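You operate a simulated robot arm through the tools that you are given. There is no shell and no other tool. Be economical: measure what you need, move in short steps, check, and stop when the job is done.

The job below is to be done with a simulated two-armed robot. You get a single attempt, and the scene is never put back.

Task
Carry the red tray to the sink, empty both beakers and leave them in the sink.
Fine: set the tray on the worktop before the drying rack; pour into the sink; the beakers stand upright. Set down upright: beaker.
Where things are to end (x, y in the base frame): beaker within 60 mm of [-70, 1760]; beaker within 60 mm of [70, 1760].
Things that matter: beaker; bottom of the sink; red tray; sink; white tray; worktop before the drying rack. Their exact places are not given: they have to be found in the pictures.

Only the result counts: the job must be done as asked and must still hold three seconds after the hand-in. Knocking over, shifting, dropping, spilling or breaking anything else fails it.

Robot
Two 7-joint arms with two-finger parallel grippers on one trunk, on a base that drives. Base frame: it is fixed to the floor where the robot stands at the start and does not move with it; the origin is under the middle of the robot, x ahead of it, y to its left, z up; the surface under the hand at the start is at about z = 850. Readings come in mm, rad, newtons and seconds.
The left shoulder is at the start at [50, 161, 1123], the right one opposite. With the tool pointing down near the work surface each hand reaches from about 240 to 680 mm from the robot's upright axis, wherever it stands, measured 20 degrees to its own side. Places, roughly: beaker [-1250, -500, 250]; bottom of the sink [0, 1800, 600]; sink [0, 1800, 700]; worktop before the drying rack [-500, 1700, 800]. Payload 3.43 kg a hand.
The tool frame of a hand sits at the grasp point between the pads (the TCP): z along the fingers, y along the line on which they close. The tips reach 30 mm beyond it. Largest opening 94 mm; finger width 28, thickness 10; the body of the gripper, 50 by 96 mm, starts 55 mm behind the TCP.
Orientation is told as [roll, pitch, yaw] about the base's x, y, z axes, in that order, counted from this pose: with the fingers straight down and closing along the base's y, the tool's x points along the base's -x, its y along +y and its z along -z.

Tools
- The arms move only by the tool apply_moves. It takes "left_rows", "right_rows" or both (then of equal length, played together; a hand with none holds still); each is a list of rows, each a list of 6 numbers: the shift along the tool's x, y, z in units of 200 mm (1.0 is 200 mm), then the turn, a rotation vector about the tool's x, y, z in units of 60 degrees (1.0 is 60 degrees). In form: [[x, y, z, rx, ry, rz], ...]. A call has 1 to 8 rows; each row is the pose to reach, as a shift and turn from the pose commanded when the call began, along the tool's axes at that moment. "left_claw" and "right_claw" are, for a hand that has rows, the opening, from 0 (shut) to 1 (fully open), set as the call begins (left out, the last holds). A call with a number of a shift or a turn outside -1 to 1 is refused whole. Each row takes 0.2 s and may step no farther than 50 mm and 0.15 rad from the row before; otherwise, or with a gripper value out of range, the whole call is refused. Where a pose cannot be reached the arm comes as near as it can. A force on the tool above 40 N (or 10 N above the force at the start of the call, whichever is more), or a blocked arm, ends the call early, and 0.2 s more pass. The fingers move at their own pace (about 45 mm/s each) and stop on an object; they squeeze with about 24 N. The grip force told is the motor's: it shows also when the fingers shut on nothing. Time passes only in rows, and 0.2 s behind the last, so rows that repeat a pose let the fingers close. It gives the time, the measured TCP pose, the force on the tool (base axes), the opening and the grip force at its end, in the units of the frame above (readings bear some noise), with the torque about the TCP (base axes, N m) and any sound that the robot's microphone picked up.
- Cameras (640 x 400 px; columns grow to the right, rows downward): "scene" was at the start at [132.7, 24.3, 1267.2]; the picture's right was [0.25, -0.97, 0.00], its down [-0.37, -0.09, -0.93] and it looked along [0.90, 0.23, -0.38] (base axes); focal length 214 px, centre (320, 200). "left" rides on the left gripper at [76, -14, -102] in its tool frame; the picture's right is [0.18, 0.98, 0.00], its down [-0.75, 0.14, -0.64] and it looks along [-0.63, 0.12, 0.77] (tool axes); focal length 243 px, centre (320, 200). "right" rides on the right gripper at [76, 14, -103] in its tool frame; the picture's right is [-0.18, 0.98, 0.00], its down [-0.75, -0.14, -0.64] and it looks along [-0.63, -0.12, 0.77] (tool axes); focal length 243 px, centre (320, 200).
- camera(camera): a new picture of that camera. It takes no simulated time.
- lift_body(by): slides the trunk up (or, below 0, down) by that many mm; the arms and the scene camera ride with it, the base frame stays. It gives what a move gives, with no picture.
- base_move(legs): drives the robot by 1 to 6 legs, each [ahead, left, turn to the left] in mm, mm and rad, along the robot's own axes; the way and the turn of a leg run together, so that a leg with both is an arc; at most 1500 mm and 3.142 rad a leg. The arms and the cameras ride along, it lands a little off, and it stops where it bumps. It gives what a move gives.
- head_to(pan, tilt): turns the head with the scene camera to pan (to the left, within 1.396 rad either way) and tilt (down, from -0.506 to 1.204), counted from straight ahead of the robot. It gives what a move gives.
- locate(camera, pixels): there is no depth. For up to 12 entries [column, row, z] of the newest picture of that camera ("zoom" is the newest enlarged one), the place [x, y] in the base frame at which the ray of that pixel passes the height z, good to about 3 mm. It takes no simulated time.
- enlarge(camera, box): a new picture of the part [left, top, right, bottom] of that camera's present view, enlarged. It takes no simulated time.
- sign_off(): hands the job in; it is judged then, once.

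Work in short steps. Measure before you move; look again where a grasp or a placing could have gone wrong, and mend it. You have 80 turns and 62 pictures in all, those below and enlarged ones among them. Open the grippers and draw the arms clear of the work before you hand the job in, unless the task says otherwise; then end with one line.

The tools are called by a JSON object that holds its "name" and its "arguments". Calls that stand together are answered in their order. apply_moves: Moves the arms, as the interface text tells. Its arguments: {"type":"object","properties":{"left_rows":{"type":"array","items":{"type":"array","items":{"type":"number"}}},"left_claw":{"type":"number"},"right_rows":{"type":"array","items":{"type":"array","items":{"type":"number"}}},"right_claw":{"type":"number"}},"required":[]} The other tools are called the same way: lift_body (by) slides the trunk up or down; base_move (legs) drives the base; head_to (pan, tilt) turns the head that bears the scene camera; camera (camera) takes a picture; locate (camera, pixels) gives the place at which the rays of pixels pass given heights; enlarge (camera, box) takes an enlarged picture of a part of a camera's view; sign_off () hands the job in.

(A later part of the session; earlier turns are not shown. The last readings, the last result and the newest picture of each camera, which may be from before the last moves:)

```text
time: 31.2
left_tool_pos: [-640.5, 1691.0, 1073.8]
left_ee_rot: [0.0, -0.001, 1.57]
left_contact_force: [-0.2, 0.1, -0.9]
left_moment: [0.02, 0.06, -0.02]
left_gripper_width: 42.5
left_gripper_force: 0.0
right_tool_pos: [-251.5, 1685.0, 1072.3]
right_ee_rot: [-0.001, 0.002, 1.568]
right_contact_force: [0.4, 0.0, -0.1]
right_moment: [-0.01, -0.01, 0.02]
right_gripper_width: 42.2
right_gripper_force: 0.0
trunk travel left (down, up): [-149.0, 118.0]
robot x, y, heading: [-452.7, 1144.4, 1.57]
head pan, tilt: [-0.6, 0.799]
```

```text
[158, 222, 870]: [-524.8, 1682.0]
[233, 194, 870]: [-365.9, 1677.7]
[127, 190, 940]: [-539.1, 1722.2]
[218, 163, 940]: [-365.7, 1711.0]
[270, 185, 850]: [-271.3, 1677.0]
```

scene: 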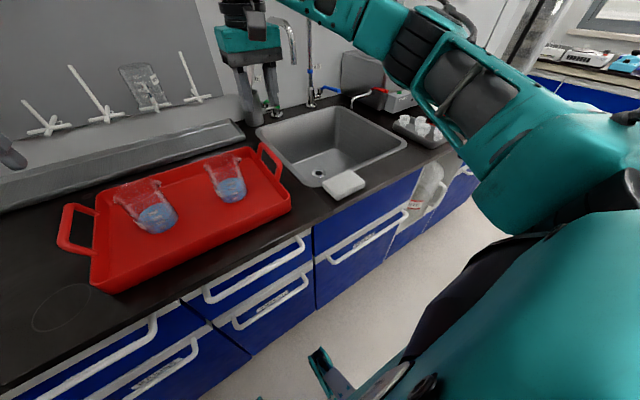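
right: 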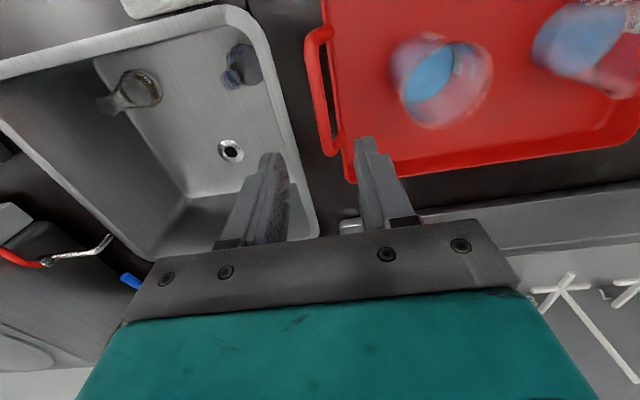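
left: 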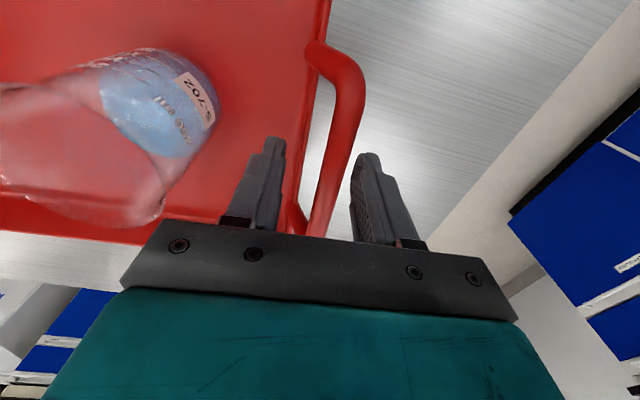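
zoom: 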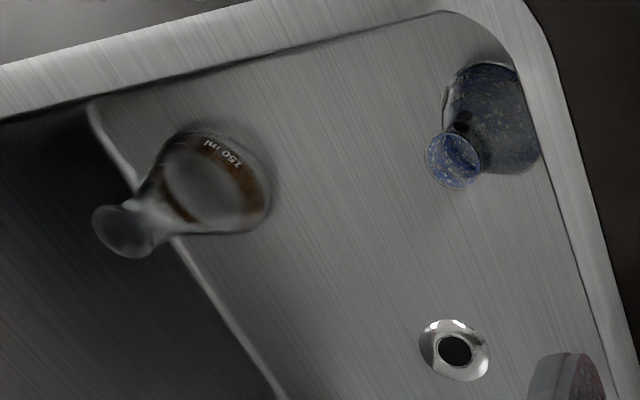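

Flasks stand at ≈(110,1675) and (-115,1680), so I'll place beakers at ≈(±65,1795). Beakers are at ≈(-366,1678) and (-525,1682), with spouts toward +x, so the right hand must close along y. I turn the right hand −90° and carry it over the right beaker.

{"name": "apply_moves", "arguments": {"right_rows": [[0, 0.096, 0, 0, 0, 0.125], [0, 0.192, 0, 0, 0, 0.25], [0, 0.288, 0, 0, 0, 0.375], [0, 0.383, 0, 0, 0, 0.5], [0, 0.479, 0, 0, 0, 0.625], [0.015, 0.575, 0, 0, 0, 0.75]], "right_claw": 1.0}}

{"name": "apply_moves", "arguments": {"right_rows": [[0, 0, 0, 0, 0, 0.125], [0, 0, 0, 0, 0, 0.25], [0, 0, 0, 0, 0, 0.375], [0, 0, 0, 0, 0, 0.5], [0, 0, 0, 0, 0, 0.625], [0, 0, 0, 0, 0, 0.75]]}}

{"name": "camera", "arguments": {"camera": "right"}}

{"name": "head_to", "arguments": {"pan": -0.2, "tilt": 0.8}}

{"name": "camera", "arguments": {"camera": "scene"}}

```text
time: 32.6
left_tool_pos: [-640.7, 1691.4, 1073.3]
left_ee_rot: [0.0, 0.0, 1.57]
left_contact_force: [0.7, -1.6, 0.1]
left_moment: [0.02, 0.01, 0.0]
left_gripper_width: 42.2
left_gripper_force: 0.0
right_tool_pos: [-367.1, 1680.6, 1072.4]
right_ee_rot: [-0.002, 0.0, 0.78]
right_contact_force: [0.2, 0.7, 0.4]
right_moment: [-0.01, -0.02, -0.01]
right_gripper_width: 94.1
right_gripper_force: 0.0
trunk travel left (down, up): [-149.0, 118.0]
robot x, y, heading: [-451.5, 1140.6, 1.566]
head pan, tilt: [-0.6, 0.799]
```

```text
time: 34.0
left_tool_pos: [-641.7, 1690.2, 1073.8]
left_ee_rot: [-0.001, -0.001, 1.569]
left_contact_force: [-1.0, 0.4, 0.0]
left_moment: [0.0, -0.02, -0.02]
left_gripper_width: 42.4
left_gripper_force: 0.0
right_tool_pos: [-366.3, 1681.9, 1072.4]
right_ee_rot: [0.0, 0.001, -0.005]
right_contact_force: [-0.2, -0.1, 0.2]
right_moment: [0.01, 0.03, -0.04]
right_gripper_width: 93.9
right_gripper_force: 0.0
trunk travel left (down, up): [-149.0, 118.0]
robot x, y, heading: [-454.6, 1142.4, 1.569]
head pan, tilt: [-0.6, 0.799]
```

```text
32 pictures are left
```

right: 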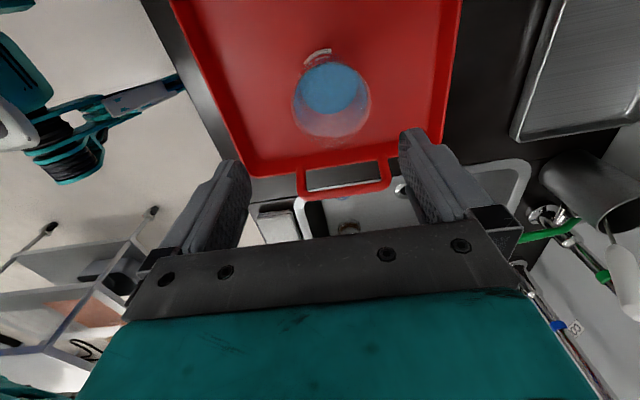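

```text
time: 34.9
left_tool_pos: [-639.8, 1690.4, 1072.4]
left_ee_rot: [-0.001, 0.001, 1.569]
left_contact_force: [-0.2, -0.4, 0.2]
left_moment: [-0.01, 0.02, -0.03]
left_gripper_width: 42.3
left_gripper_force: 0.0
right_tool_pos: [-366.3, 1680.4, 1073.1]
right_ee_rot: [-0.001, 0.002, -0.002]
right_contact_force: [-0.1, -0.3, 0.0]
right_moment: [-0.03, 0.01, -0.01]
right_gripper_width: 94.1
right_gripper_force: 0.2
trunk travel left (down, up): [-149.0, 118.0]
robot x, y, heading: [-450.6, 1144.5, 1.568]
head pan, tilt: [-0.201, 0.799]
```

```text
31 pictures are left
```

scene: 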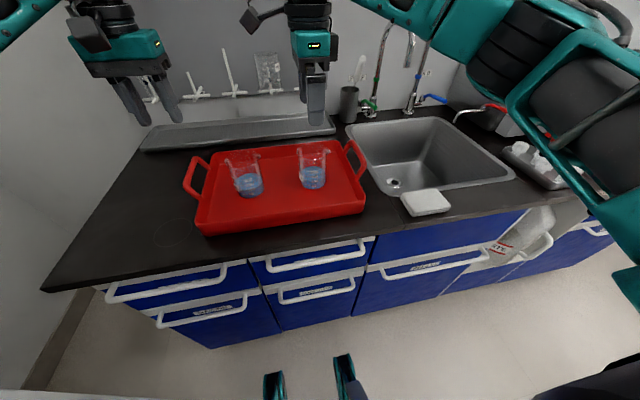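

The hand turned well. I enlarge the beaker in both views to measure rim, diameter and spout direction.

{"name": "enlarge", "arguments": {"camera": "right", "box": [260, 30, 420, 150]}}

{"name": "locate", "arguments": {"camera": "zoom", "pixels": [[320, 200, 855]]}}

{"name": "enlarge", "arguments": {"camera": "scene", "box": [210, 125, 370, 225]}}

```text
3.33 times, centred on (340, 90) of right
```

zoom: 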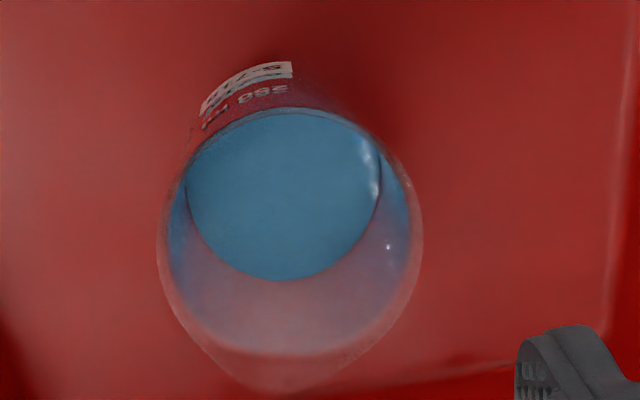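

```text
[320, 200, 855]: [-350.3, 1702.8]
```

```text
4.00 times, centred on (290, 175) of scene
```

zoom: 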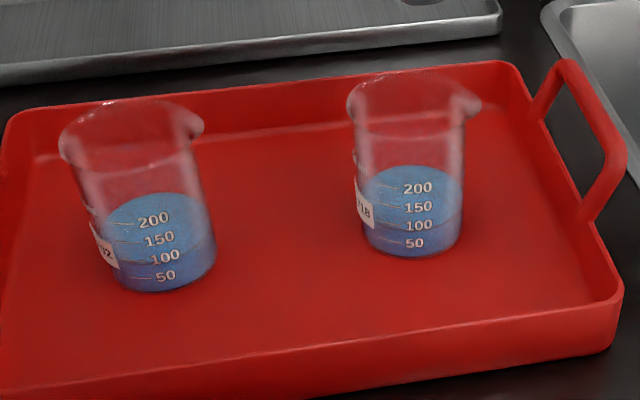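

{"name": "locate", "arguments": {"camera": "right", "pixels": [[291, 102, 950], [371, 102, 950], [291, 102, 935], [371, 102, 935], [299.8, 88.5, 890], [358.3, 88.5, 890], [328, 147, 950], [328, 147, 935]]}}

{"name": "locate", "arguments": {"camera": "scene", "pixels": [[313, 148, 950], [313, 148, 935], [313, 148, 965], [300.7, 182, 857], [325.5, 181, 857], [313, 189, 857], [251, 198, 857], [242, 157, 950], [242, 157, 935]]}}

```text
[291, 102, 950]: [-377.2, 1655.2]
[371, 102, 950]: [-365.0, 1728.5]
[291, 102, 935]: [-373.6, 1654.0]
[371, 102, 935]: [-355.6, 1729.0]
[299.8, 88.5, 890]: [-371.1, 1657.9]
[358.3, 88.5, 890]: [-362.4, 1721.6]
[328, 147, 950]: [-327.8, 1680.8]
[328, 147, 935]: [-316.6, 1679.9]
```

```text
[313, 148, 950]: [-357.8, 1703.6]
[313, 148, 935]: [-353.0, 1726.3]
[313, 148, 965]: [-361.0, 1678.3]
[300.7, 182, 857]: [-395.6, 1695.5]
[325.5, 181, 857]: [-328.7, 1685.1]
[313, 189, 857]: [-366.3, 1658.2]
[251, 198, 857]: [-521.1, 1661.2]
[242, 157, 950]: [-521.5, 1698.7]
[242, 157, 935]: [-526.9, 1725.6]
```

Beaker 1: centre ≈(-363,1691), rim z≈956, width ≈75 at rim and ≈67 at body. I shift the right hand over it, descend to z≈990 first, and check.

{"name": "apply_moves", "arguments": {"right_rows": [[-0.015, 0.05, 0.05, 0, 0, 0], [-0.015, 0.05, 0.2, 0, 0, 0], [-0.015, 0.05, 0.36, 0, 0, 0], [-0.015, 0.05, 0.36, 0, 0, 0]]}}

{"name": "camera", "arguments": {"camera": "right"}}

{"name": "enlarge", "arguments": {"camera": "scene", "box": [230, 80, 390, 200]}}

```text
time: 35.9
left_tool_pos: [-639.8, 1691.7, 1073.8]
left_ee_rot: [0.001, -0.001, 1.568]
left_contact_force: [0.3, 0.3, 0.0]
left_moment: [0.01, 0.0, 0.01]
left_gripper_width: 42.4
left_gripper_force: 0.0
right_tool_pos: [-362.8, 1691.3, 1000.4]
right_ee_rot: [-0.001, -0.001, -0.004]
right_contact_force: [-0.2, 0.0, 0.0]
right_moment: [0.03, 0.01, 0.01]
right_gripper_width: 94.2
right_gripper_force: 0.1
trunk travel left (down, up): [-149.0, 118.0]
robot x, y, heading: [-448.2, 1146.7, 1.569]
head pan, tilt: [-0.201, 0.799]
```

```text
28 pictures are left
```

right: 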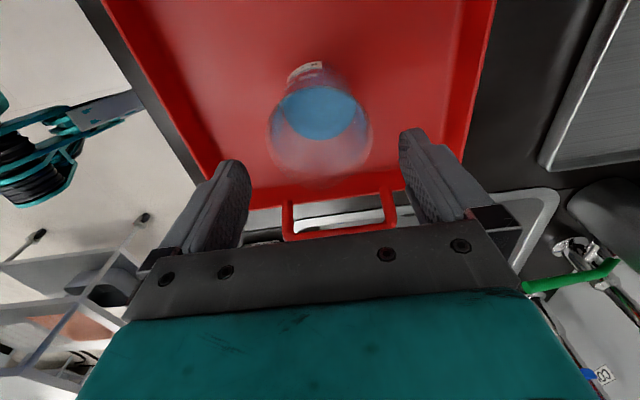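

```text
3.33 times, centred on (310, 140) of scene
```

zoom: 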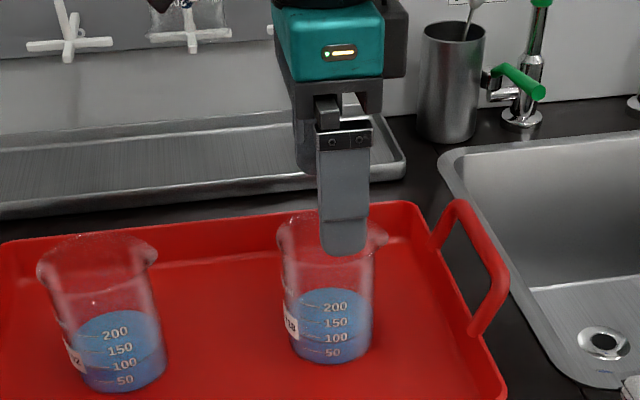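

{"name": "locate", "arguments": {"camera": "right", "pixels": [[268, 128, 956], [373, 128, 956], [278, 115, 895], [366, 115, 895], [320, 187, 956]]}}

```text
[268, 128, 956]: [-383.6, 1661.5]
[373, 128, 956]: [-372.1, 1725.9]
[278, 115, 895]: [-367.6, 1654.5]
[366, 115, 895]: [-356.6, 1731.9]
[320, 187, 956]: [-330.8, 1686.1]
```

The rim centre is y≈1693, within 2 mm of the hand. I go down to z≈918 and close.

{"name": "apply_moves", "arguments": {"right_rows": [[0.01, 0.01, 0.1, 0, 0, 0], [0.01, 0.01, 0.2, 0, 0, 0], [0.01, 0.01, 0.3, 0, 0, 0], [0.01, 0.01, 0.41, 0, 0, 0]]}}

{"name": "apply_moves", "arguments": {"right_rows": [[0, 0, 0, 0, 0, 0], [0, 0, 0, 0, 0, 0], [0, 0, 0, 0, 0, 0], [0, 0, 0, 0, 0, 0]], "right_claw": 0}}

{"name": "enlarge", "arguments": {"camera": "scene", "box": [230, 80, 390, 200]}}

```text
time: 36.9
left_tool_pos: [-639.7, 1690.7, 1073.1]
left_ee_rot: [0.001, -0.001, 1.569]
left_contact_force: [0.3, 0.3, 0.3]
left_moment: [0.02, 0.04, 0.04]
left_gripper_width: 42.3
left_gripper_force: 0.1
right_tool_pos: [-365.6, 1692.5, 919.1]
right_ee_rot: [-0.002, -0.001, -0.003]
right_contact_force: [0.3, 0.6, -0.4]
right_moment: [0.01, 0.03, 0.02]
right_gripper_width: 94.0
right_gripper_force: 0.0
trunk travel left (down, up): [-149.0, 118.0]
robot x, y, heading: [-451.0, 1145.4, 1.569]
head pan, tilt: [-0.201, 0.799]
```

```text
time: 37.9
left_tool_pos: [-640.9, 1690.0, 1073.7]
left_ee_rot: [0.0, 0.0, 1.569]
left_contact_force: [0.7, 1.2, 0.3]
left_moment: [0.01, 0.02, 0.01]
left_gripper_width: 42.1
left_gripper_force: 0.0
right_tool_pos: [-365.3, 1693.4, 919.7]
right_ee_rot: [-0.002, 0.001, -0.004]
right_contact_force: [0.3, -0.8, 0.7]
right_moment: [-0.01, 0.02, 0.0]
right_gripper_width: 70.0
right_gripper_force: 23.9
trunk travel left (down, up): [-149.0, 118.0]
robot x, y, heading: [-447.8, 1144.7, 1.567]
head pan, tilt: [-0.201, 0.799]
```

```text
3.33 times, centred on (310, 140) of scene
```

zoom: 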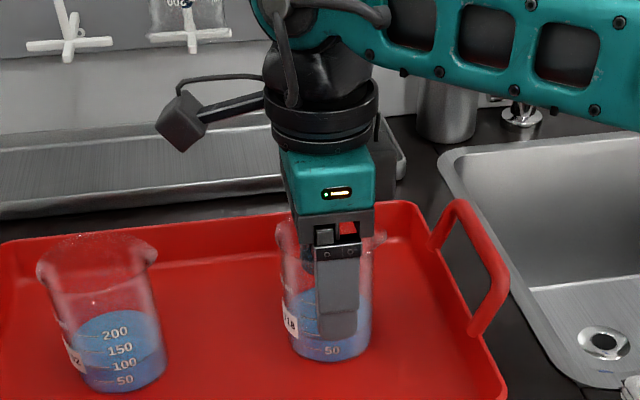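

Grip at 70 mm, which fits the body. I lift 120 mm and check that it hangs straight.

{"name": "apply_moves", "arguments": {"right_rows": [[0, 0, -0.05, 0, 0, 0], [0, 0, -0.15, 0, 0, 0], [0, 0, -0.3, 0, 0, 0], [0, 0, -0.45, 0, 0, 0], [0, 0, -0.6, 0, 0, 0]]}}

{"name": "enlarge", "arguments": {"camera": "scene", "box": [230, 60, 390, 180]}}

```text
time: 39.1
left_tool_pos: [-640.8, 1690.4, 1073.9]
left_ee_rot: [0.001, 0.001, 1.568]
left_contact_force: [0.7, 0.0, 0.5]
left_moment: [0.06, 0.02, 0.02]
left_gripper_width: 42.3
left_gripper_force: 0.1
right_tool_pos: [-366.4, 1691.6, 1039.4]
right_ee_rot: [-0.002, 0.001, -0.003]
right_contact_force: [-0.8, -0.6, -1.2]
right_moment: [-0.02, -0.01, 0.02]
right_gripper_width: 70.1
right_gripper_force: 24.2
trunk travel left (down, up): [-149.0, 118.0]
robot x, y, heading: [-451.2, 1139.3, 1.567]
head pan, tilt: [-0.201, 0.799]
```

```text
3.33 times, centred on (310, 120) of scene
```

zoom: 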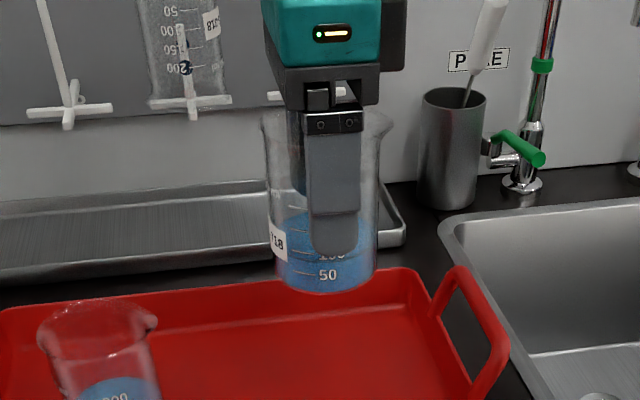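

The beaker hangs straight. I drive 250 mm right to bring it over the sink and look at the taps.

{"name": "base_move", "arguments": {"legs": [[0, -250, 0]]}}

{"name": "head_to", "arguments": {"pan": -0.35, "tilt": 0.6}}

{"name": "camera", "arguments": {"camera": "scene"}}

{"name": "camera", "arguments": {"camera": "right"}}

```text
time: 41.9
left_tool_pos: [-387.7, 1690.6, 1073.3]
left_ee_rot: [0.0, 0.0, 1.562]
left_contact_force: [0.5, 0.1, -0.7]
left_moment: [-0.02, -0.02, -0.02]
left_gripper_width: 42.3
left_gripper_force: 0.0
right_tool_pos: [-113.4, 1690.4, 1039.1]
right_ee_rot: [-0.002, 0.0, -0.009]
right_contact_force: [-0.2, 0.3, -1.3]
right_moment: [0.02, 0.02, 0.01]
right_gripper_width: 69.9
right_gripper_force: 23.9
trunk travel left (down, up): [-149.0, 118.0]
robot x, y, heading: [-204.8, 1138.4, 1.563]
head pan, tilt: [-0.201, 0.799]
```

```text
time: 42.6
left_tool_pos: [-388.0, 1689.7, 1074.3]
left_ee_rot: [0.0, 0.0, 1.564]
left_contact_force: [-0.2, 0.1, -0.4]
left_moment: [0.04, 0.02, -0.01]
left_gripper_width: 42.3
left_gripper_force: 0.0
right_tool_pos: [-114.3, 1690.0, 1040.0]
right_ee_rot: [-0.004, 0.0, -0.008]
right_contact_force: [0.7, 0.0, -1.9]
right_moment: [0.02, 0.01, -0.01]
right_gripper_width: 69.7
right_gripper_force: 23.5
trunk travel left (down, up): [-149.0, 118.0]
robot x, y, heading: [-206.4, 1143.4, 1.562]
head pan, tilt: [-0.351, 0.6]
```

```text
24 pictures are left
```

scene: 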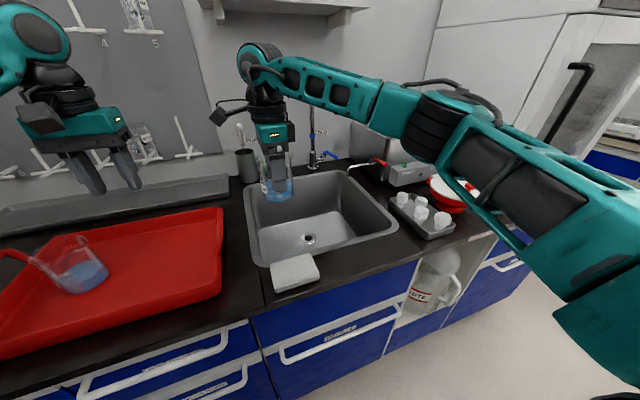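

```text
23 pictures are left
```

right: 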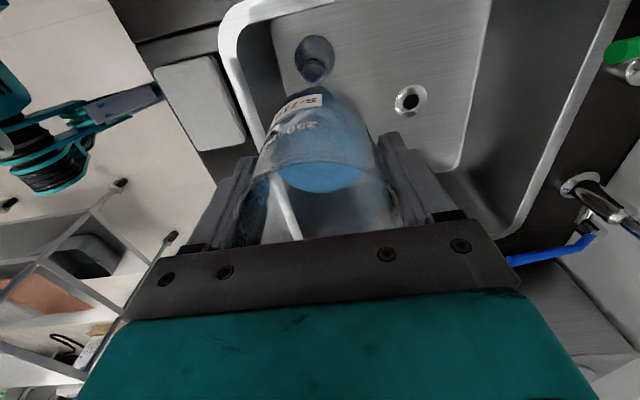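

Taps stand behind, at y≈2000, with outlets around y≈1840. I shift the base 130 right and 50 ahead for better reach, then bring the beaker to ≈(-15,1715) for pouring.

{"name": "base_move", "arguments": {"legs": [[50, -130, 0.007]]}}

{"name": "apply_moves", "arguments": {"right_rows": [[0.08, -0.06, 0, 0, 0, 0], [0.155, -0.125, 0, 0, 0, 0], [0.155, -0.125, 0, 0, 0.05, 0], [0.155, -0.125, 0, 0, 0.12, 0]]}}

{"name": "camera", "arguments": {"camera": "scene"}}

```text
time: 44.4
left_tool_pos: [-260.3, 1739.6, 1073.1]
left_ee_rot: [0.0, -0.001, 1.569]
left_contact_force: [1.2, -0.4, 0.0]
left_moment: [0.05, 0.0, 0.0]
left_gripper_width: 42.2
left_gripper_force: 0.1
right_tool_pos: [14.3, 1740.1, 1038.8]
right_ee_rot: [-0.001, 0.001, -0.004]
right_contact_force: [0.0, 0.0, -1.7]
right_moment: [-0.01, 0.0, 0.01]
right_gripper_width: 70.1
right_gripper_force: 23.8
trunk travel left (down, up): [-149.0, 118.0]
robot x, y, heading: [-72.4, 1191.2, 1.565]
head pan, tilt: [-0.351, 0.6]
```

```text
time: 45.4
left_tool_pos: [-259.6, 1739.2, 1072.9]
left_ee_rot: [-0.002, -0.001, 1.569]
left_contact_force: [0.7, -0.2, -0.4]
left_moment: [-0.01, 0.02, -0.02]
left_gripper_width: 42.3
left_gripper_force: 0.1
right_tool_pos: [-18.0, 1716.8, 1039.7]
right_ee_rot: [-0.003, 0.126, -0.005]
right_contact_force: [0.5, 0.2, -1.5]
right_moment: [0.0, 0.0, 0.01]
right_gripper_width: 69.6
right_gripper_force: 24.2
trunk travel left (down, up): [-149.0, 118.0]
robot x, y, heading: [-75.2, 1192.8, 1.57]
head pan, tilt: [-0.351, 0.6]
```

```text
22 pictures are left
```

scene: 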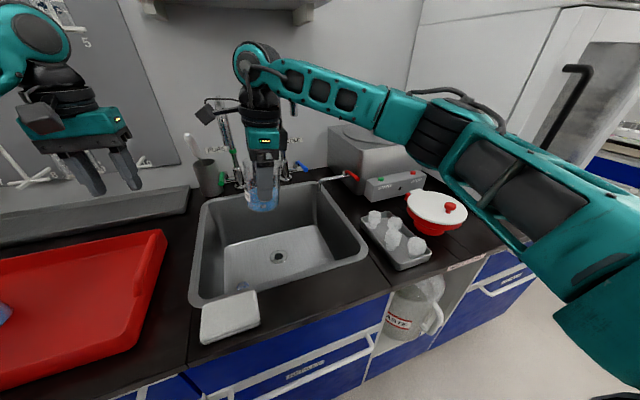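

The pitch reads +0.126, tilting the top toward +x as meant. I continue the tilt by 60°.

{"name": "apply_moves", "arguments": {"right_rows": [[0, 0, 0, 0, 0.125, 0], [0, 0, 0, 0, 0.25, 0], [0, 0, 0, 0, 0.375, 0], [0, 0, 0, 0, 0.5, 0], [0, 0, 0, 0, 0.625, 0], [0, 0, 0, 0, 0.75, 0], [0, 0, 0, 0, 0.875, 0], [0, 0, 0, 0, 1.0, 0]]}}

{"name": "camera", "arguments": {"camera": "scene"}}

```text
time: 47.2
left_tool_pos: [-260.9, 1740.2, 1073.4]
left_ee_rot: [0.0, -0.001, 1.569]
left_contact_force: [-0.3, -0.4, -0.5]
left_moment: [-0.03, -0.05, 0.0]
left_gripper_width: 42.3
left_gripper_force: 0.1
right_tool_pos: [-17.1, 1715.6, 1040.1]
right_ee_rot: [-0.001, 1.175, -0.008]
right_contact_force: [0.3, 0.3, -1.8]
right_moment: [0.0, -0.04, 0.02]
right_gripper_width: 69.6
right_gripper_force: 24.0
trunk travel left (down, up): [-149.0, 118.0]
robot x, y, heading: [-69.9, 1189.4, 1.57]
head pan, tilt: [-0.351, 0.6]
```

```text
21 pictures are left
```

scene: 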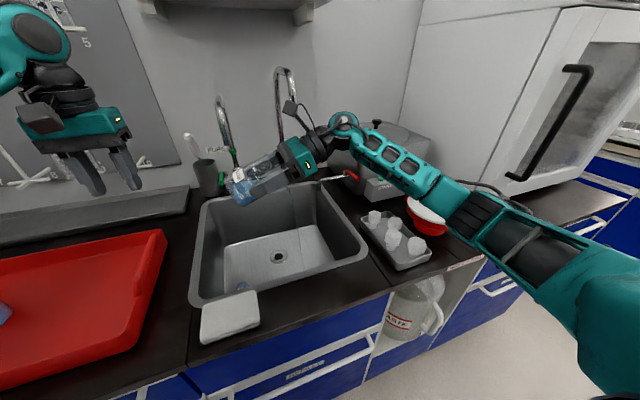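

The arm handles it and clears the taps. I tilt another 48° and hold to drain.

{"name": "apply_moves", "arguments": {"right_rows": [[0, 0, 0, 0, 0.13, 0], [0, 0, 0, 0, 0.26, 0], [0, 0, 0, 0, 0.39, 0], [0, 0, 0, 0, 0.52, 0], [0, 0, 0, 0, 0.66, 0], [0, 0, 0, 0, 0.8, 0], [0, 0, 0, 0, 0.8, 0], [0, 0, 0, 0, 0.8, 0]]}}

{"name": "apply_moves", "arguments": {"right_rows": [[0, 0, 0, 0, 0, 0], [0, 0, 0, 0, 0, 0], [0, 0, 0, 0, 0, 0], [0, 0, 0, 0, 0, 0], [0, 0, 0, 0, 0, 0], [0, 0, 0, 0, 0, 0]]}}

{"name": "camera", "arguments": {"camera": "scene"}}

```text
time: 49.0
left_tool_pos: [-262.1, 1737.2, 1075.0]
left_ee_rot: [-0.001, -0.003, 1.567]
left_contact_force: [-0.6, 0.0, -0.1]
left_moment: [0.01, 0.0, 0.03]
left_gripper_width: 42.1
left_gripper_force: 0.1
right_tool_pos: [-17.6, 1713.2, 1047.3]
right_ee_rot: [3.111, 1.133, 3.109]
right_contact_force: [0.1, -0.5, -0.6]
right_moment: [-0.03, -0.02, 0.02]
right_gripper_width: 69.4
right_gripper_force: 24.5
trunk travel left (down, up): [-149.0, 118.0]
robot x, y, heading: [-73.4, 1191.8, 1.569]
head pan, tilt: [-0.351, 0.6]
```

```text
time: 50.4
left_tool_pos: [-263.1, 1736.2, 1073.8]
left_ee_rot: [-0.005, -0.003, 1.571]
left_contact_force: [0.7, -0.3, -0.2]
left_moment: [-0.03, -0.03, -0.05]
left_gripper_width: 42.3
left_gripper_force: 0.1
right_tool_pos: [-19.5, 1714.1, 1046.7]
right_ee_rot: [3.117, 1.133, 3.113]
right_contact_force: [-0.4, -0.1, -0.6]
right_moment: [0.0, -0.01, -0.03]
right_gripper_width: 69.7
right_gripper_force: 23.9
trunk travel left (down, up): [-149.0, 118.0]
robot x, y, heading: [-71.2, 1195.3, 1.567]
head pan, tilt: [-0.351, 0.6]
```

```text
20 pictures are left
```

scene: 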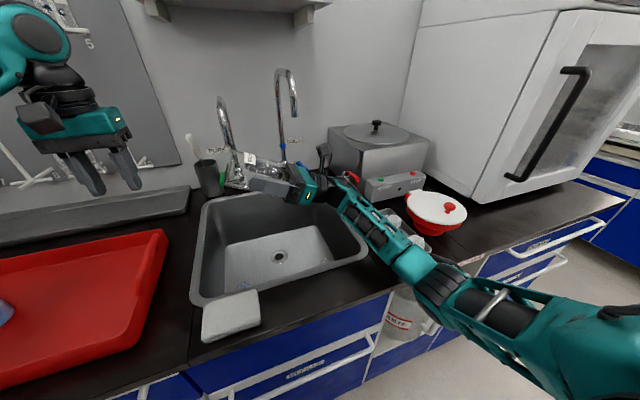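

The beaker is clear and the load fell from 1.8 to 0.6 N, so it's empty; tilt 115°. I rotate back the same way.

{"name": "apply_moves", "arguments": {"right_rows": [[0, 0, 0, 0, -0.13, 0], [0, 0, 0, 0, -0.26, 0], [0, 0, 0, 0, -0.39, 0], [0, 0, 0, 0, -0.52, 0], [0, 0, 0, 0, -0.66, 0], [0, 0, 0, 0, -0.8, 0]]}}

{"name": "apply_moves", "arguments": {"right_rows": [[0, 0, 0, 0, -0.14, 0], [0, 0, 0, 0, -0.28, 0], [0, 0, 0, 0, -0.42, 0], [0, 0, 0, 0, -0.56, 0], [0, 0, 0, 0, -0.7, 0], [0, 0, 0, 0, -0.84, 0], [0, 0, 0, 0, -0.98, 0]]}}

{"name": "apply_moves", "arguments": {"right_rows": [[0, 0, 0, 0, -0.07, 0], [0, 0, 0, 0, -0.14, 0]]}}

{"name": "camera", "arguments": {"camera": "scene"}}

{"name": "camera", "arguments": {"camera": "right"}}

```text
time: 51.8
left_tool_pos: [-259.8, 1739.8, 1072.9]
left_ee_rot: [-0.001, 0.002, 1.57]
left_contact_force: [-1.1, -0.4, 0.0]
left_moment: [-0.04, 0.02, 0.02]
left_gripper_width: 42.4
left_gripper_force: 0.0
right_tool_pos: [-17.2, 1715.4, 1039.1]
right_ee_rot: [-0.002, 1.169, -0.008]
right_contact_force: [0.3, -0.5, -1.0]
right_moment: [0.01, -0.01, 0.0]
right_gripper_width: 69.6
right_gripper_force: 23.6
trunk travel left (down, up): [-149.0, 118.0]
robot x, y, heading: [-67.0, 1191.2, 1.561]
head pan, tilt: [-0.351, 0.6]
```

```text
time: 53.4
left_tool_pos: [-260.8, 1738.8, 1073.0]
left_ee_rot: [-0.001, 0.0, 1.571]
left_contact_force: [-0.6, -0.3, 0.2]
left_moment: [0.0, -0.04, 0.05]
left_gripper_width: 42.3
left_gripper_force: 0.0
right_tool_pos: [-16.4, 1715.4, 1039.1]
right_ee_rot: [-0.002, 0.143, -0.006]
right_contact_force: [-0.1, 0.1, -1.7]
right_moment: [-0.01, 0.0, 0.03]
right_gripper_width: 69.2
right_gripper_force: 24.6
trunk travel left (down, up): [-149.0, 118.0]
robot x, y, heading: [-70.8, 1193.1, 1.568]
head pan, tilt: [-0.351, 0.6]
```

```text
time: 54.0
left_tool_pos: [-260.9, 1740.1, 1072.6]
left_ee_rot: [0.001, 0.0, 1.571]
left_contact_force: [0.0, 0.6, 0.4]
left_moment: [0.0, 0.01, -0.02]
left_gripper_width: 42.3
left_gripper_force: 0.2
right_tool_pos: [-16.9, 1715.5, 1039.8]
right_ee_rot: [-0.002, -0.002, -0.005]
right_contact_force: [0.0, -0.2, -0.6]
right_moment: [-0.02, -0.03, -0.01]
right_gripper_width: 69.1
right_gripper_force: 24.0
trunk travel left (down, up): [-149.0, 118.0]
robot x, y, heading: [-72.5, 1195.2, 1.566]
head pan, tilt: [-0.351, 0.6]
```

```text
19 pictures are left
```

scene: 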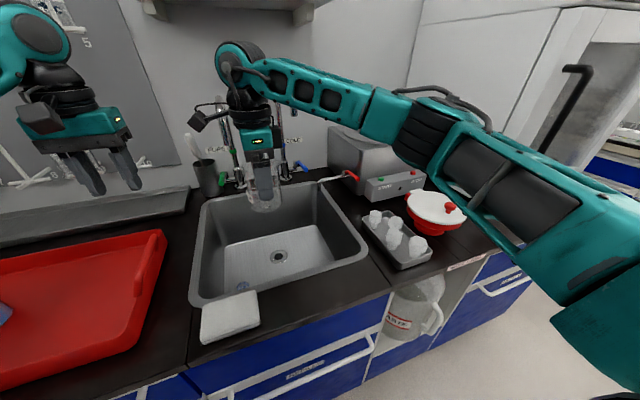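

```text
18 pictures are left
```

right: 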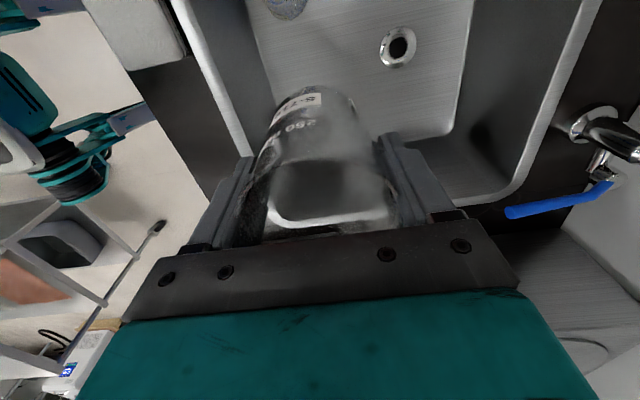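

The beaker is empty and upright. Tap outlets are at ≈(85,1830,1140) and (-71,1830,1087), so I descend first at (-17,1715), between the flasks, to z≈800 and only then shift to (45,1780).

{"name": "apply_moves", "arguments": {"right_rows": [[0, 0, 0.2, 0, 0, 0], [0, 0, 0.4, 0, 0, 0], [0, 0, 0.6, 0, 0, 0], [0, 0, 0.8, 0, 0, 0], [0, 0, 1.0, 0, 0, 0]]}}

{"name": "apply_moves", "arguments": {"right_rows": [[0, 0, 0.2, 0, 0, 0], [-0.15, 0.16, 0.2, 0, 0, 0], [-0.31, 0.325, 0.2, 0, 0, 0], [-0.31, 0.325, 0.4, 0, 0, 0], [-0.31, 0.325, 0.4, 0, 0, 0]]}}

{"name": "camera", "arguments": {"camera": "scene"}}

{"name": "camera", "arguments": {"camera": "right"}}

```text
time: 55.2
left_tool_pos: [-260.9, 1740.2, 1073.6]
left_ee_rot: [0.001, -0.001, 1.569]
left_contact_force: [0.0, -0.7, -0.2]
left_moment: [-0.04, 0.0, 0.01]
left_gripper_width: 42.1
left_gripper_force: 0.1
right_tool_pos: [-15.7, 1713.9, 840.2]
right_ee_rot: [0.0, 0.0, -0.005]
right_contact_force: [0.2, 0.5, -1.3]
right_moment: [0.03, 0.03, 0.01]
right_gripper_width: 69.3
right_gripper_force: 24.1
trunk travel left (down, up): [-149.0, 118.0]
robot x, y, heading: [-73.3, 1192.1, 1.563]
head pan, tilt: [-0.351, 0.6]
```

```text
time: 56.4
left_tool_pos: [-259.3, 1739.3, 1072.7]
left_ee_rot: [0.0, 0.0, 1.569]
left_contact_force: [0.2, -0.6, 0.0]
left_moment: [-0.01, 0.02, 0.01]
left_gripper_width: 42.5
left_gripper_force: 0.0
right_tool_pos: [45.5, 1780.5, 757.9]
right_ee_rot: [0.0, 0.0, -0.003]
right_contact_force: [0.6, 0.2, -0.8]
right_moment: [-0.05, 0.0, -0.03]
right_gripper_width: 69.0
right_gripper_force: 23.4
trunk travel left (down, up): [-149.0, 118.0]
robot x, y, heading: [-69.3, 1193.3, 1.564]
head pan, tilt: [-0.351, 0.6]
```

```text
17 pictures are left
```

scene: 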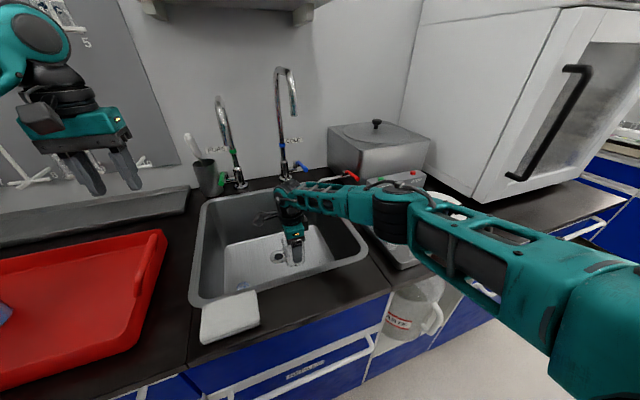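

```text
16 pictures are left
```

right: 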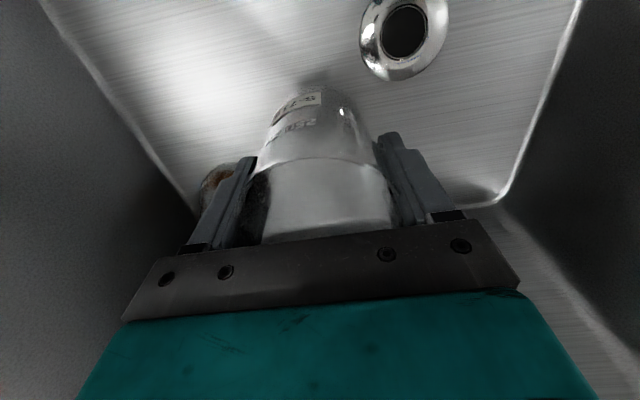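

The wrist is below the tap outlets and the forearm still passes over the dish. I lower ~40 mm more in small steps.

{"name": "apply_moves", "arguments": {"right_rows": [[0, 0, 0.08, 0, 0, 0], [0, 0, 0.15, 0, 0, 0], [0, 0, 0.19, 0, 0, 0], [0, 0, 0.205, 0, 0, 0]]}}

{"name": "camera", "arguments": {"camera": "scene"}}

```text
time: 57.4
left_tool_pos: [-260.6, 1740.6, 1072.9]
left_ee_rot: [0.0, -0.001, 1.57]
left_contact_force: [-1.1, -0.3, 0.1]
left_moment: [-0.01, -0.02, -0.02]
left_gripper_width: 42.2
left_gripper_force: 0.0
right_tool_pos: [44.7, 1780.3, 716.6]
right_ee_rot: [0.0, 0.001, -0.004]
right_contact_force: [-0.5, 0.7, -0.9]
right_moment: [0.0, 0.01, -0.02]
right_gripper_width: 69.2
right_gripper_force: 23.9
trunk travel left (down, up): [-149.0, 118.0]
robot x, y, heading: [-72.0, 1192.9, 1.57]
head pan, tilt: [-0.351, 0.6]
```

```text
15 pictures are left
```

scene: 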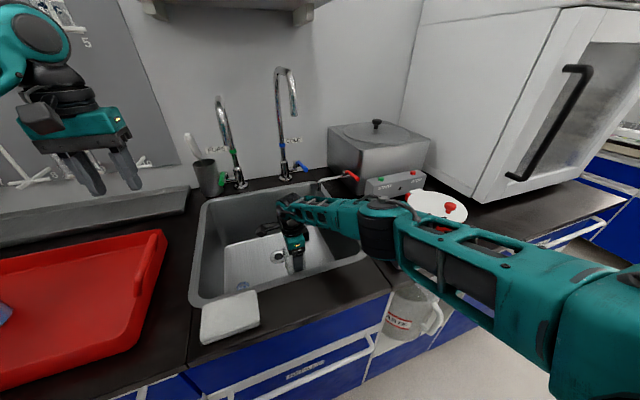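

No contact yet at TCP 716.6; I feel down 4 mm at a time.

{"name": "apply_moves", "arguments": {"right_rows": [[0, 0, 0.01, 0, 0, 0], [0, 0, 0.02, 0, 0, 0], [0, 0, 0.02, 0, 0, 0]]}}

{"name": "apply_moves", "arguments": {"right_rows": [[0, 0, 0.006, 0, 0, 0], [0, 0, 0.012, 0, 0, 0], [0, 0, 0.012, 0, 0, 0]]}}

```text
time: 58.2
left_tool_pos: [-260.6, 1738.6, 1074.6]
left_ee_rot: [0.0, 0.002, 1.567]
left_contact_force: [0.2, 0.4, -0.4]
left_moment: [-0.01, -0.01, 0.0]
left_gripper_width: 42.2
left_gripper_force: 0.0
right_tool_pos: [45.8, 1780.2, 714.7]
right_ee_rot: [0.001, 0.0, -0.006]
right_contact_force: [0.8, -2.1, 11.6]
right_moment: [-0.05, 0.12, 0.03]
right_gripper_width: 69.5
right_gripper_force: 23.9
trunk travel left (down, up): [-149.0, 118.0]
robot x, y, heading: [-70.4, 1191.1, 1.57]
head pan, tilt: [-0.351, 0.6]
```

```text
time: 59.0
left_tool_pos: [-260.2, 1737.7, 1075.0]
left_ee_rot: [0.001, -0.004, 1.568]
left_contact_force: [-0.1, -0.4, 0.0]
left_moment: [0.02, 0.01, 0.01]
left_gripper_width: 42.4
left_gripper_force: 0.0
right_tool_pos: [45.2, 1779.3, 714.1]
right_ee_rot: [0.002, 0.002, -0.004]
right_contact_force: [3.2, -2.2, 25.2]
right_moment: [-0.16, 0.03, -0.2]
right_gripper_width: 69.2
right_gripper_force: 24.0
trunk travel left (down, up): [-149.0, 118.0]
robot x, y, heading: [-71.0, 1195.4, 1.57]
head pan, tilt: [-0.351, 0.6]
```

Standing on the sink bottom (25 N). I ease up 2 mm, open and then rise.

{"name": "apply_moves", "arguments": {"right_rows": [[0, 0, -0.012, 0, 0, 0], [0, 0, -0.012, 0, 0, 0]]}}

{"name": "apply_moves", "arguments": {"right_rows": [[0, 0, 0, 0, 0, 0], [0, 0, 0, 0, 0, 0], [0, 0, 0, 0, 0, 0], [0, 0, -0.1, 0, 0, 0], [0, 0, -0.25, 0, 0, 0], [0, 0, -0.4, 0, 0, 0], [0, 0, -0.5, 0, 0, 0]], "right_claw": 0.95}}

{"name": "camera", "arguments": {"camera": "right"}}

```text
time: 59.6
left_tool_pos: [-261.4, 1738.4, 1072.9]
left_ee_rot: [0.0, 0.0, 1.568]
left_contact_force: [0.6, 0.2, -0.1]
left_moment: [-0.03, -0.01, -0.04]
left_gripper_width: 42.6
left_gripper_force: 0.1
right_tool_pos: [45.3, 1779.8, 714.6]
right_ee_rot: [0.002, -0.002, -0.005]
right_contact_force: [4.0, 2.7, 12.9]
right_moment: [0.36, -0.01, -0.13]
right_gripper_width: 69.2
right_gripper_force: 24.3
trunk travel left (down, up): [-149.0, 118.0]
robot x, y, heading: [-71.1, 1193.2, 1.568]
head pan, tilt: [-0.351, 0.6]
```

```text
time: 61.2
left_tool_pos: [-259.9, 1739.8, 1072.7]
left_ee_rot: [-0.002, 0.0, 1.566]
left_contact_force: [0.6, -0.4, -0.1]
left_moment: [0.02, 0.03, -0.02]
left_gripper_width: 42.1
left_gripper_force: 0.2
right_tool_pos: [45.3, 1779.9, 813.7]
right_ee_rot: [-0.002, 0.0, -0.004]
right_contact_force: [0.2, -0.2, -0.2]
right_moment: [-0.01, 0.03, 0.02]
right_gripper_width: 89.1
right_gripper_force: 0.0
trunk travel left (down, up): [-149.0, 118.0]
robot x, y, heading: [-70.0, 1189.1, 1.57]
head pan, tilt: [-0.351, 0.6]
```

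```text
14 pictures are left
```

right: 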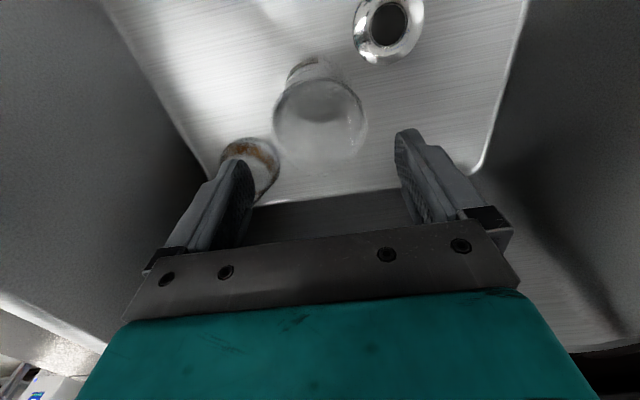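

Beaker 1 stands upright in the sink at ≈(45,1780). I withdraw: first sideways to the clear column, then up 200; the left hand folds back and outward meanwhile.

{"name": "apply_moves", "arguments": {"right_rows": [[0.155, -0.16, 0, 0, 0, 0], [0.31, -0.325, 0, 0, 0, 0], [0.31, -0.325, -0.2, 0, 0, 0], [0.31, -0.325, -0.4, 0, 0, 0], [0.31, -0.325, -0.6, 0, 0, 0], [0.31, -0.325, -0.8, 0, 0, 0], [0.31, -0.325, -1.0, 0, 0, 0]], "left_rows": [[0.1, 0.07, 0, 0, 0, 0], [0.21, 0.14, 0, 0, 0, 0], [0.32, 0.21, 0, 0, 0, 0], [0.43, 0.28, 0, 0, 0, 0], [0.54, 0.35, 0, 0, 0, 0], [0.65, 0.42, 0, 0, 0, 0], [0.75, 0.5, 0, 0, 0, 0]]}}

{"name": "apply_moves", "arguments": {"right_rows": [[0, 0, -0.15, 0, 0, 0], [0, 0, -0.27, 0, 0, 0]]}}

{"name": "base_move", "arguments": {"legs": [[-50, 0, 0], [0, 418, 0]]}}

{"name": "head_to", "arguments": {"pan": -0.1, "tilt": 0.8}}

{"name": "camera", "arguments": {"camera": "scene"}}

{"name": "camera", "arguments": {"camera": "right"}}

```text
time: 62.8
left_tool_pos: [-360.5, 1589.8, 1074.3]
left_ee_rot: [0.002, 0.001, 1.568]
left_contact_force: [0.4, 0.4, -0.1]
left_moment: [-0.04, -0.01, -0.02]
left_gripper_width: 42.6
left_gripper_force: 0.0
right_tool_pos: [-15.6, 1716.8, 1016.1]
right_ee_rot: [0.001, -0.001, -0.005]
right_contact_force: [0.5, 0.0, 0.3]
right_moment: [0.01, -0.02, -0.01]
right_gripper_width: 89.2
right_gripper_force: 0.1
trunk travel left (down, up): [-149.0, 118.0]
robot x, y, heading: [-71.7, 1197.5, 1.568]
head pan, tilt: [-0.351, 0.6]
```

```text
time: 63.4
left_tool_pos: [-360.7, 1590.0, 1074.4]
left_ee_rot: [-0.001, 0.0, 1.571]
left_contact_force: [0.2, -0.3, 0.4]
left_moment: [0.01, 0.04, -0.02]
left_gripper_width: 42.4
left_gripper_force: 0.2
right_tool_pos: [-16.3, 1716.6, 1069.4]
right_ee_rot: [-0.003, 0.001, -0.004]
right_contact_force: [0.4, -0.2, -0.8]
right_moment: [0.0, 0.02, 0.02]
right_gripper_width: 89.4
right_gripper_force: 0.1
trunk travel left (down, up): [-149.0, 118.0]
robot x, y, heading: [-68.2, 1192.9, 1.566]
head pan, tilt: [-0.351, 0.6]
```

```text
time: 68.2
left_tool_pos: [-779.9, 1539.5, 1074.8]
left_ee_rot: [0.0, 0.0, 1.571]
left_contact_force: [-0.7, -0.2, -0.2]
left_moment: [-0.01, 0.0, 0.02]
left_gripper_width: 42.4
left_gripper_force: 0.0
right_tool_pos: [-436.1, 1666.5, 1068.8]
right_ee_rot: [-0.002, 0.0, 0.0]
right_contact_force: [-0.7, 0.3, 1.4]
right_moment: [-0.01, 0.01, -0.02]
right_gripper_width: 89.3
right_gripper_force: 0.1
trunk travel left (down, up): [-149.0, 118.0]
robot x, y, heading: [-487.8, 1143.1, 1.568]
head pan, tilt: [-0.351, 0.6]
```

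```text
time: 68.9
left_tool_pos: [-780.7, 1538.5, 1073.4]
left_ee_rot: [0.002, 0.0, 1.571]
left_contact_force: [-0.5, -0.7, 0.1]
left_moment: [-0.01, 0.0, -0.03]
left_gripper_width: 42.1
left_gripper_force: 0.0
right_tool_pos: [-435.7, 1666.9, 1067.8]
right_ee_rot: [-0.003, 0.0, 0.0]
right_contact_force: [1.5, -0.1, 0.0]
right_moment: [0.0, -0.01, -0.01]
right_gripper_width: 89.5
right_gripper_force: 0.1
trunk travel left (down, up): [-149.0, 118.0]
robot x, y, heading: [-492.0, 1144.4, 1.566]
head pan, tilt: [-0.099, 0.799]
```

```text
13 pictures are left
```

scene: 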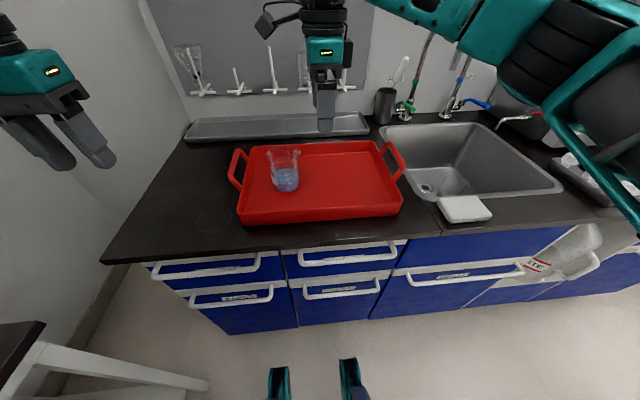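

```text
12 pictures are left
```

right: 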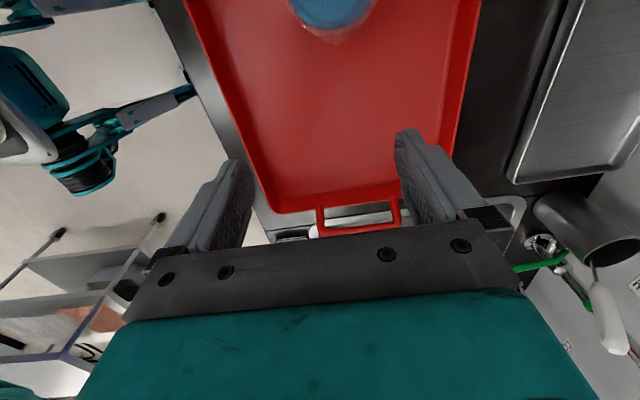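

Beaker 2 is at (285,175) in the scene. I refine its position from this picture.

{"name": "locate", "arguments": {"camera": "scene", "pixels": [[288, 192, 857], [275, 186, 857], [300, 185, 857], [283, 149, 957], [266, 152, 957]]}}

{"name": "locate", "arguments": {"camera": "right", "pixels": [[289, 2, 895], [372, 2, 895], [334, 43, 957]]}}

```text
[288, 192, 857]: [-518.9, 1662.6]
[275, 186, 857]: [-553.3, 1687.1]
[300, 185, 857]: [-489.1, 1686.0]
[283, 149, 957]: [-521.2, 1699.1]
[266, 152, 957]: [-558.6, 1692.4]
```

```text
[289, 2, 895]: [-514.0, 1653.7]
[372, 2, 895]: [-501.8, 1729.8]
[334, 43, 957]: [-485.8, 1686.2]
```

Centre ≈(-521,1695). I move over it and down to z≈1000.

{"name": "apply_moves", "arguments": {"right_rows": [[0.2, 0.07, 0, 0, 0, 0], [0.425, 0.142, 0, 0, 0, 0], [0.425, 0.142, 0.17, 0, 0, 0], [0.425, 0.142, 0.34, 0, 0, 0], [0.425, 0.142, 0.34, 0, 0, 0]], "right_claw": 1.0}}

{"name": "camera", "arguments": {"camera": "right"}}

```text
time: 70.1
left_tool_pos: [-779.9, 1538.2, 1074.0]
left_ee_rot: [0.0, 0.001, 1.571]
left_contact_force: [0.6, -0.4, -1.1]
left_moment: [-0.01, 0.03, 0.01]
left_gripper_width: 42.2
left_gripper_force: 0.0
right_tool_pos: [-521.2, 1693.0, 1000.3]
right_ee_rot: [-0.001, 0.0, 0.0]
right_contact_force: [0.1, -0.5, -0.1]
right_moment: [-0.03, 0.03, 0.04]
right_gripper_width: 94.1
right_gripper_force: 0.0
trunk travel left (down, up): [-149.0, 118.0]
robot x, y, heading: [-487.8, 1145.7, 1.569]
head pan, tilt: [-0.099, 0.799]
```

```text
11 pictures are left
```

right: 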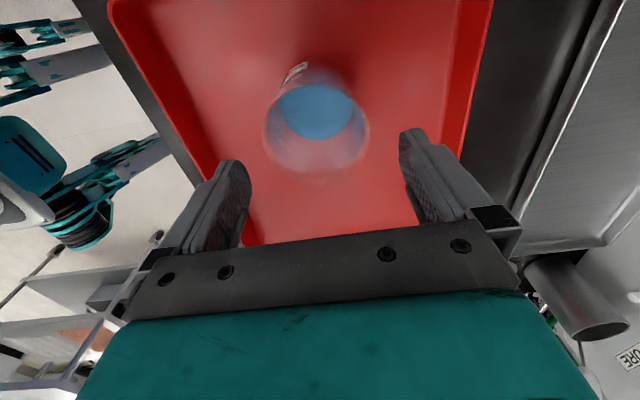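

Same picture geometry as the first grasp; centred within 2 mm. I descend to 919 and close.

{"name": "apply_moves", "arguments": {"right_rows": [[0, -0.005, 0.1, 0, 0, 0], [0, -0.005, 0.2, 0, 0, 0], [0, -0.005, 0.3, 0, 0, 0], [0, -0.005, 0.405, 0, 0, 0]]}}

{"name": "apply_moves", "arguments": {"right_rows": [[0, 0, 0, 0, 0, 0], [0, 0, 0, 0, 0, 0], [0, 0, 0, 0, 0, 0], [0, 0, 0, 0, 0, 0]], "right_claw": 0}}

{"name": "apply_moves", "arguments": {"right_rows": [[0, 0, -0.05, 0, 0, 0], [0, 0, -0.15, 0, 0, 0], [0, 0, -0.3, 0, 0, 0], [0, 0, -0.45, 0, 0, 0], [0, 0, -0.6, 0, 0, 0]]}}

{"name": "camera", "arguments": {"camera": "scene"}}

```text
time: 71.1
left_tool_pos: [-780.5, 1539.1, 1073.7]
left_ee_rot: [0.0, 0.0, 1.573]
left_contact_force: [0.2, 0.0, -0.7]
left_moment: [0.01, 0.0, 0.02]
left_gripper_width: 42.6
left_gripper_force: 0.1
right_tool_pos: [-521.1, 1694.9, 920.6]
right_ee_rot: [-0.002, 0.002, 0.001]
right_contact_force: [0.2, -0.3, 0.3]
right_moment: [0.0, -0.01, 0.01]
right_gripper_width: 94.1
right_gripper_force: 0.0
trunk travel left (down, up): [-149.0, 118.0]
robot x, y, heading: [-487.5, 1139.5, 1.568]
head pan, tilt: [-0.099, 0.799]
```

```text
time: 72.1
left_tool_pos: [-779.3, 1538.1, 1074.2]
left_ee_rot: [0.0, 0.001, 1.573]
left_contact_force: [0.0, 0.8, 0.1]
left_moment: [-0.01, 0.01, 0.03]
left_gripper_width: 42.4
left_gripper_force: 0.0
right_tool_pos: [-522.5, 1695.1, 920.8]
right_ee_rot: [0.0, 0.001, 0.0]
right_contact_force: [-0.5, 0.5, 0.0]
right_moment: [0.02, 0.0, 0.0]
right_gripper_width: 69.8
right_gripper_force: 24.0
trunk travel left (down, up): [-149.0, 118.0]
robot x, y, heading: [-491.1, 1141.9, 1.571]
head pan, tilt: [-0.099, 0.799]
```

```text
time: 73.3
left_tool_pos: [-779.2, 1538.2, 1072.6]
left_ee_rot: [0.001, 0.0, 1.572]
left_contact_force: [-0.7, -0.3, -0.5]
left_moment: [-0.05, -0.03, -0.05]
left_gripper_width: 42.5
left_gripper_force: 0.1
right_tool_pos: [-520.1, 1695.5, 1039.9]
right_ee_rot: [-0.001, -0.003, 0.001]
right_contact_force: [-0.2, -0.1, -2.0]
right_moment: [0.0, -0.01, -0.01]
right_gripper_width: 69.3
right_gripper_force: 24.2
trunk travel left (down, up): [-149.0, 118.0]
robot x, y, heading: [-490.8, 1140.6, 1.571]
head pan, tilt: [-0.099, 0.799]
```

```text
10 pictures are left
```

scene: 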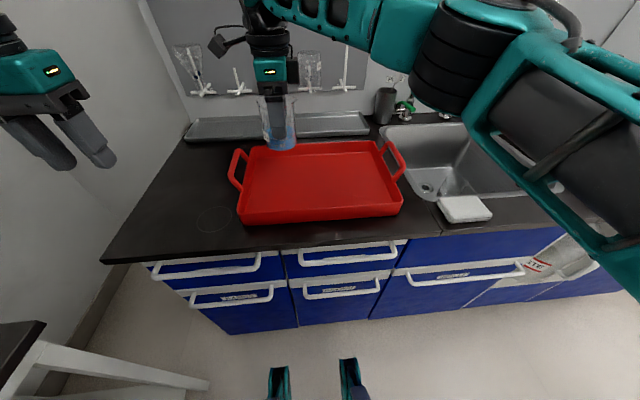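

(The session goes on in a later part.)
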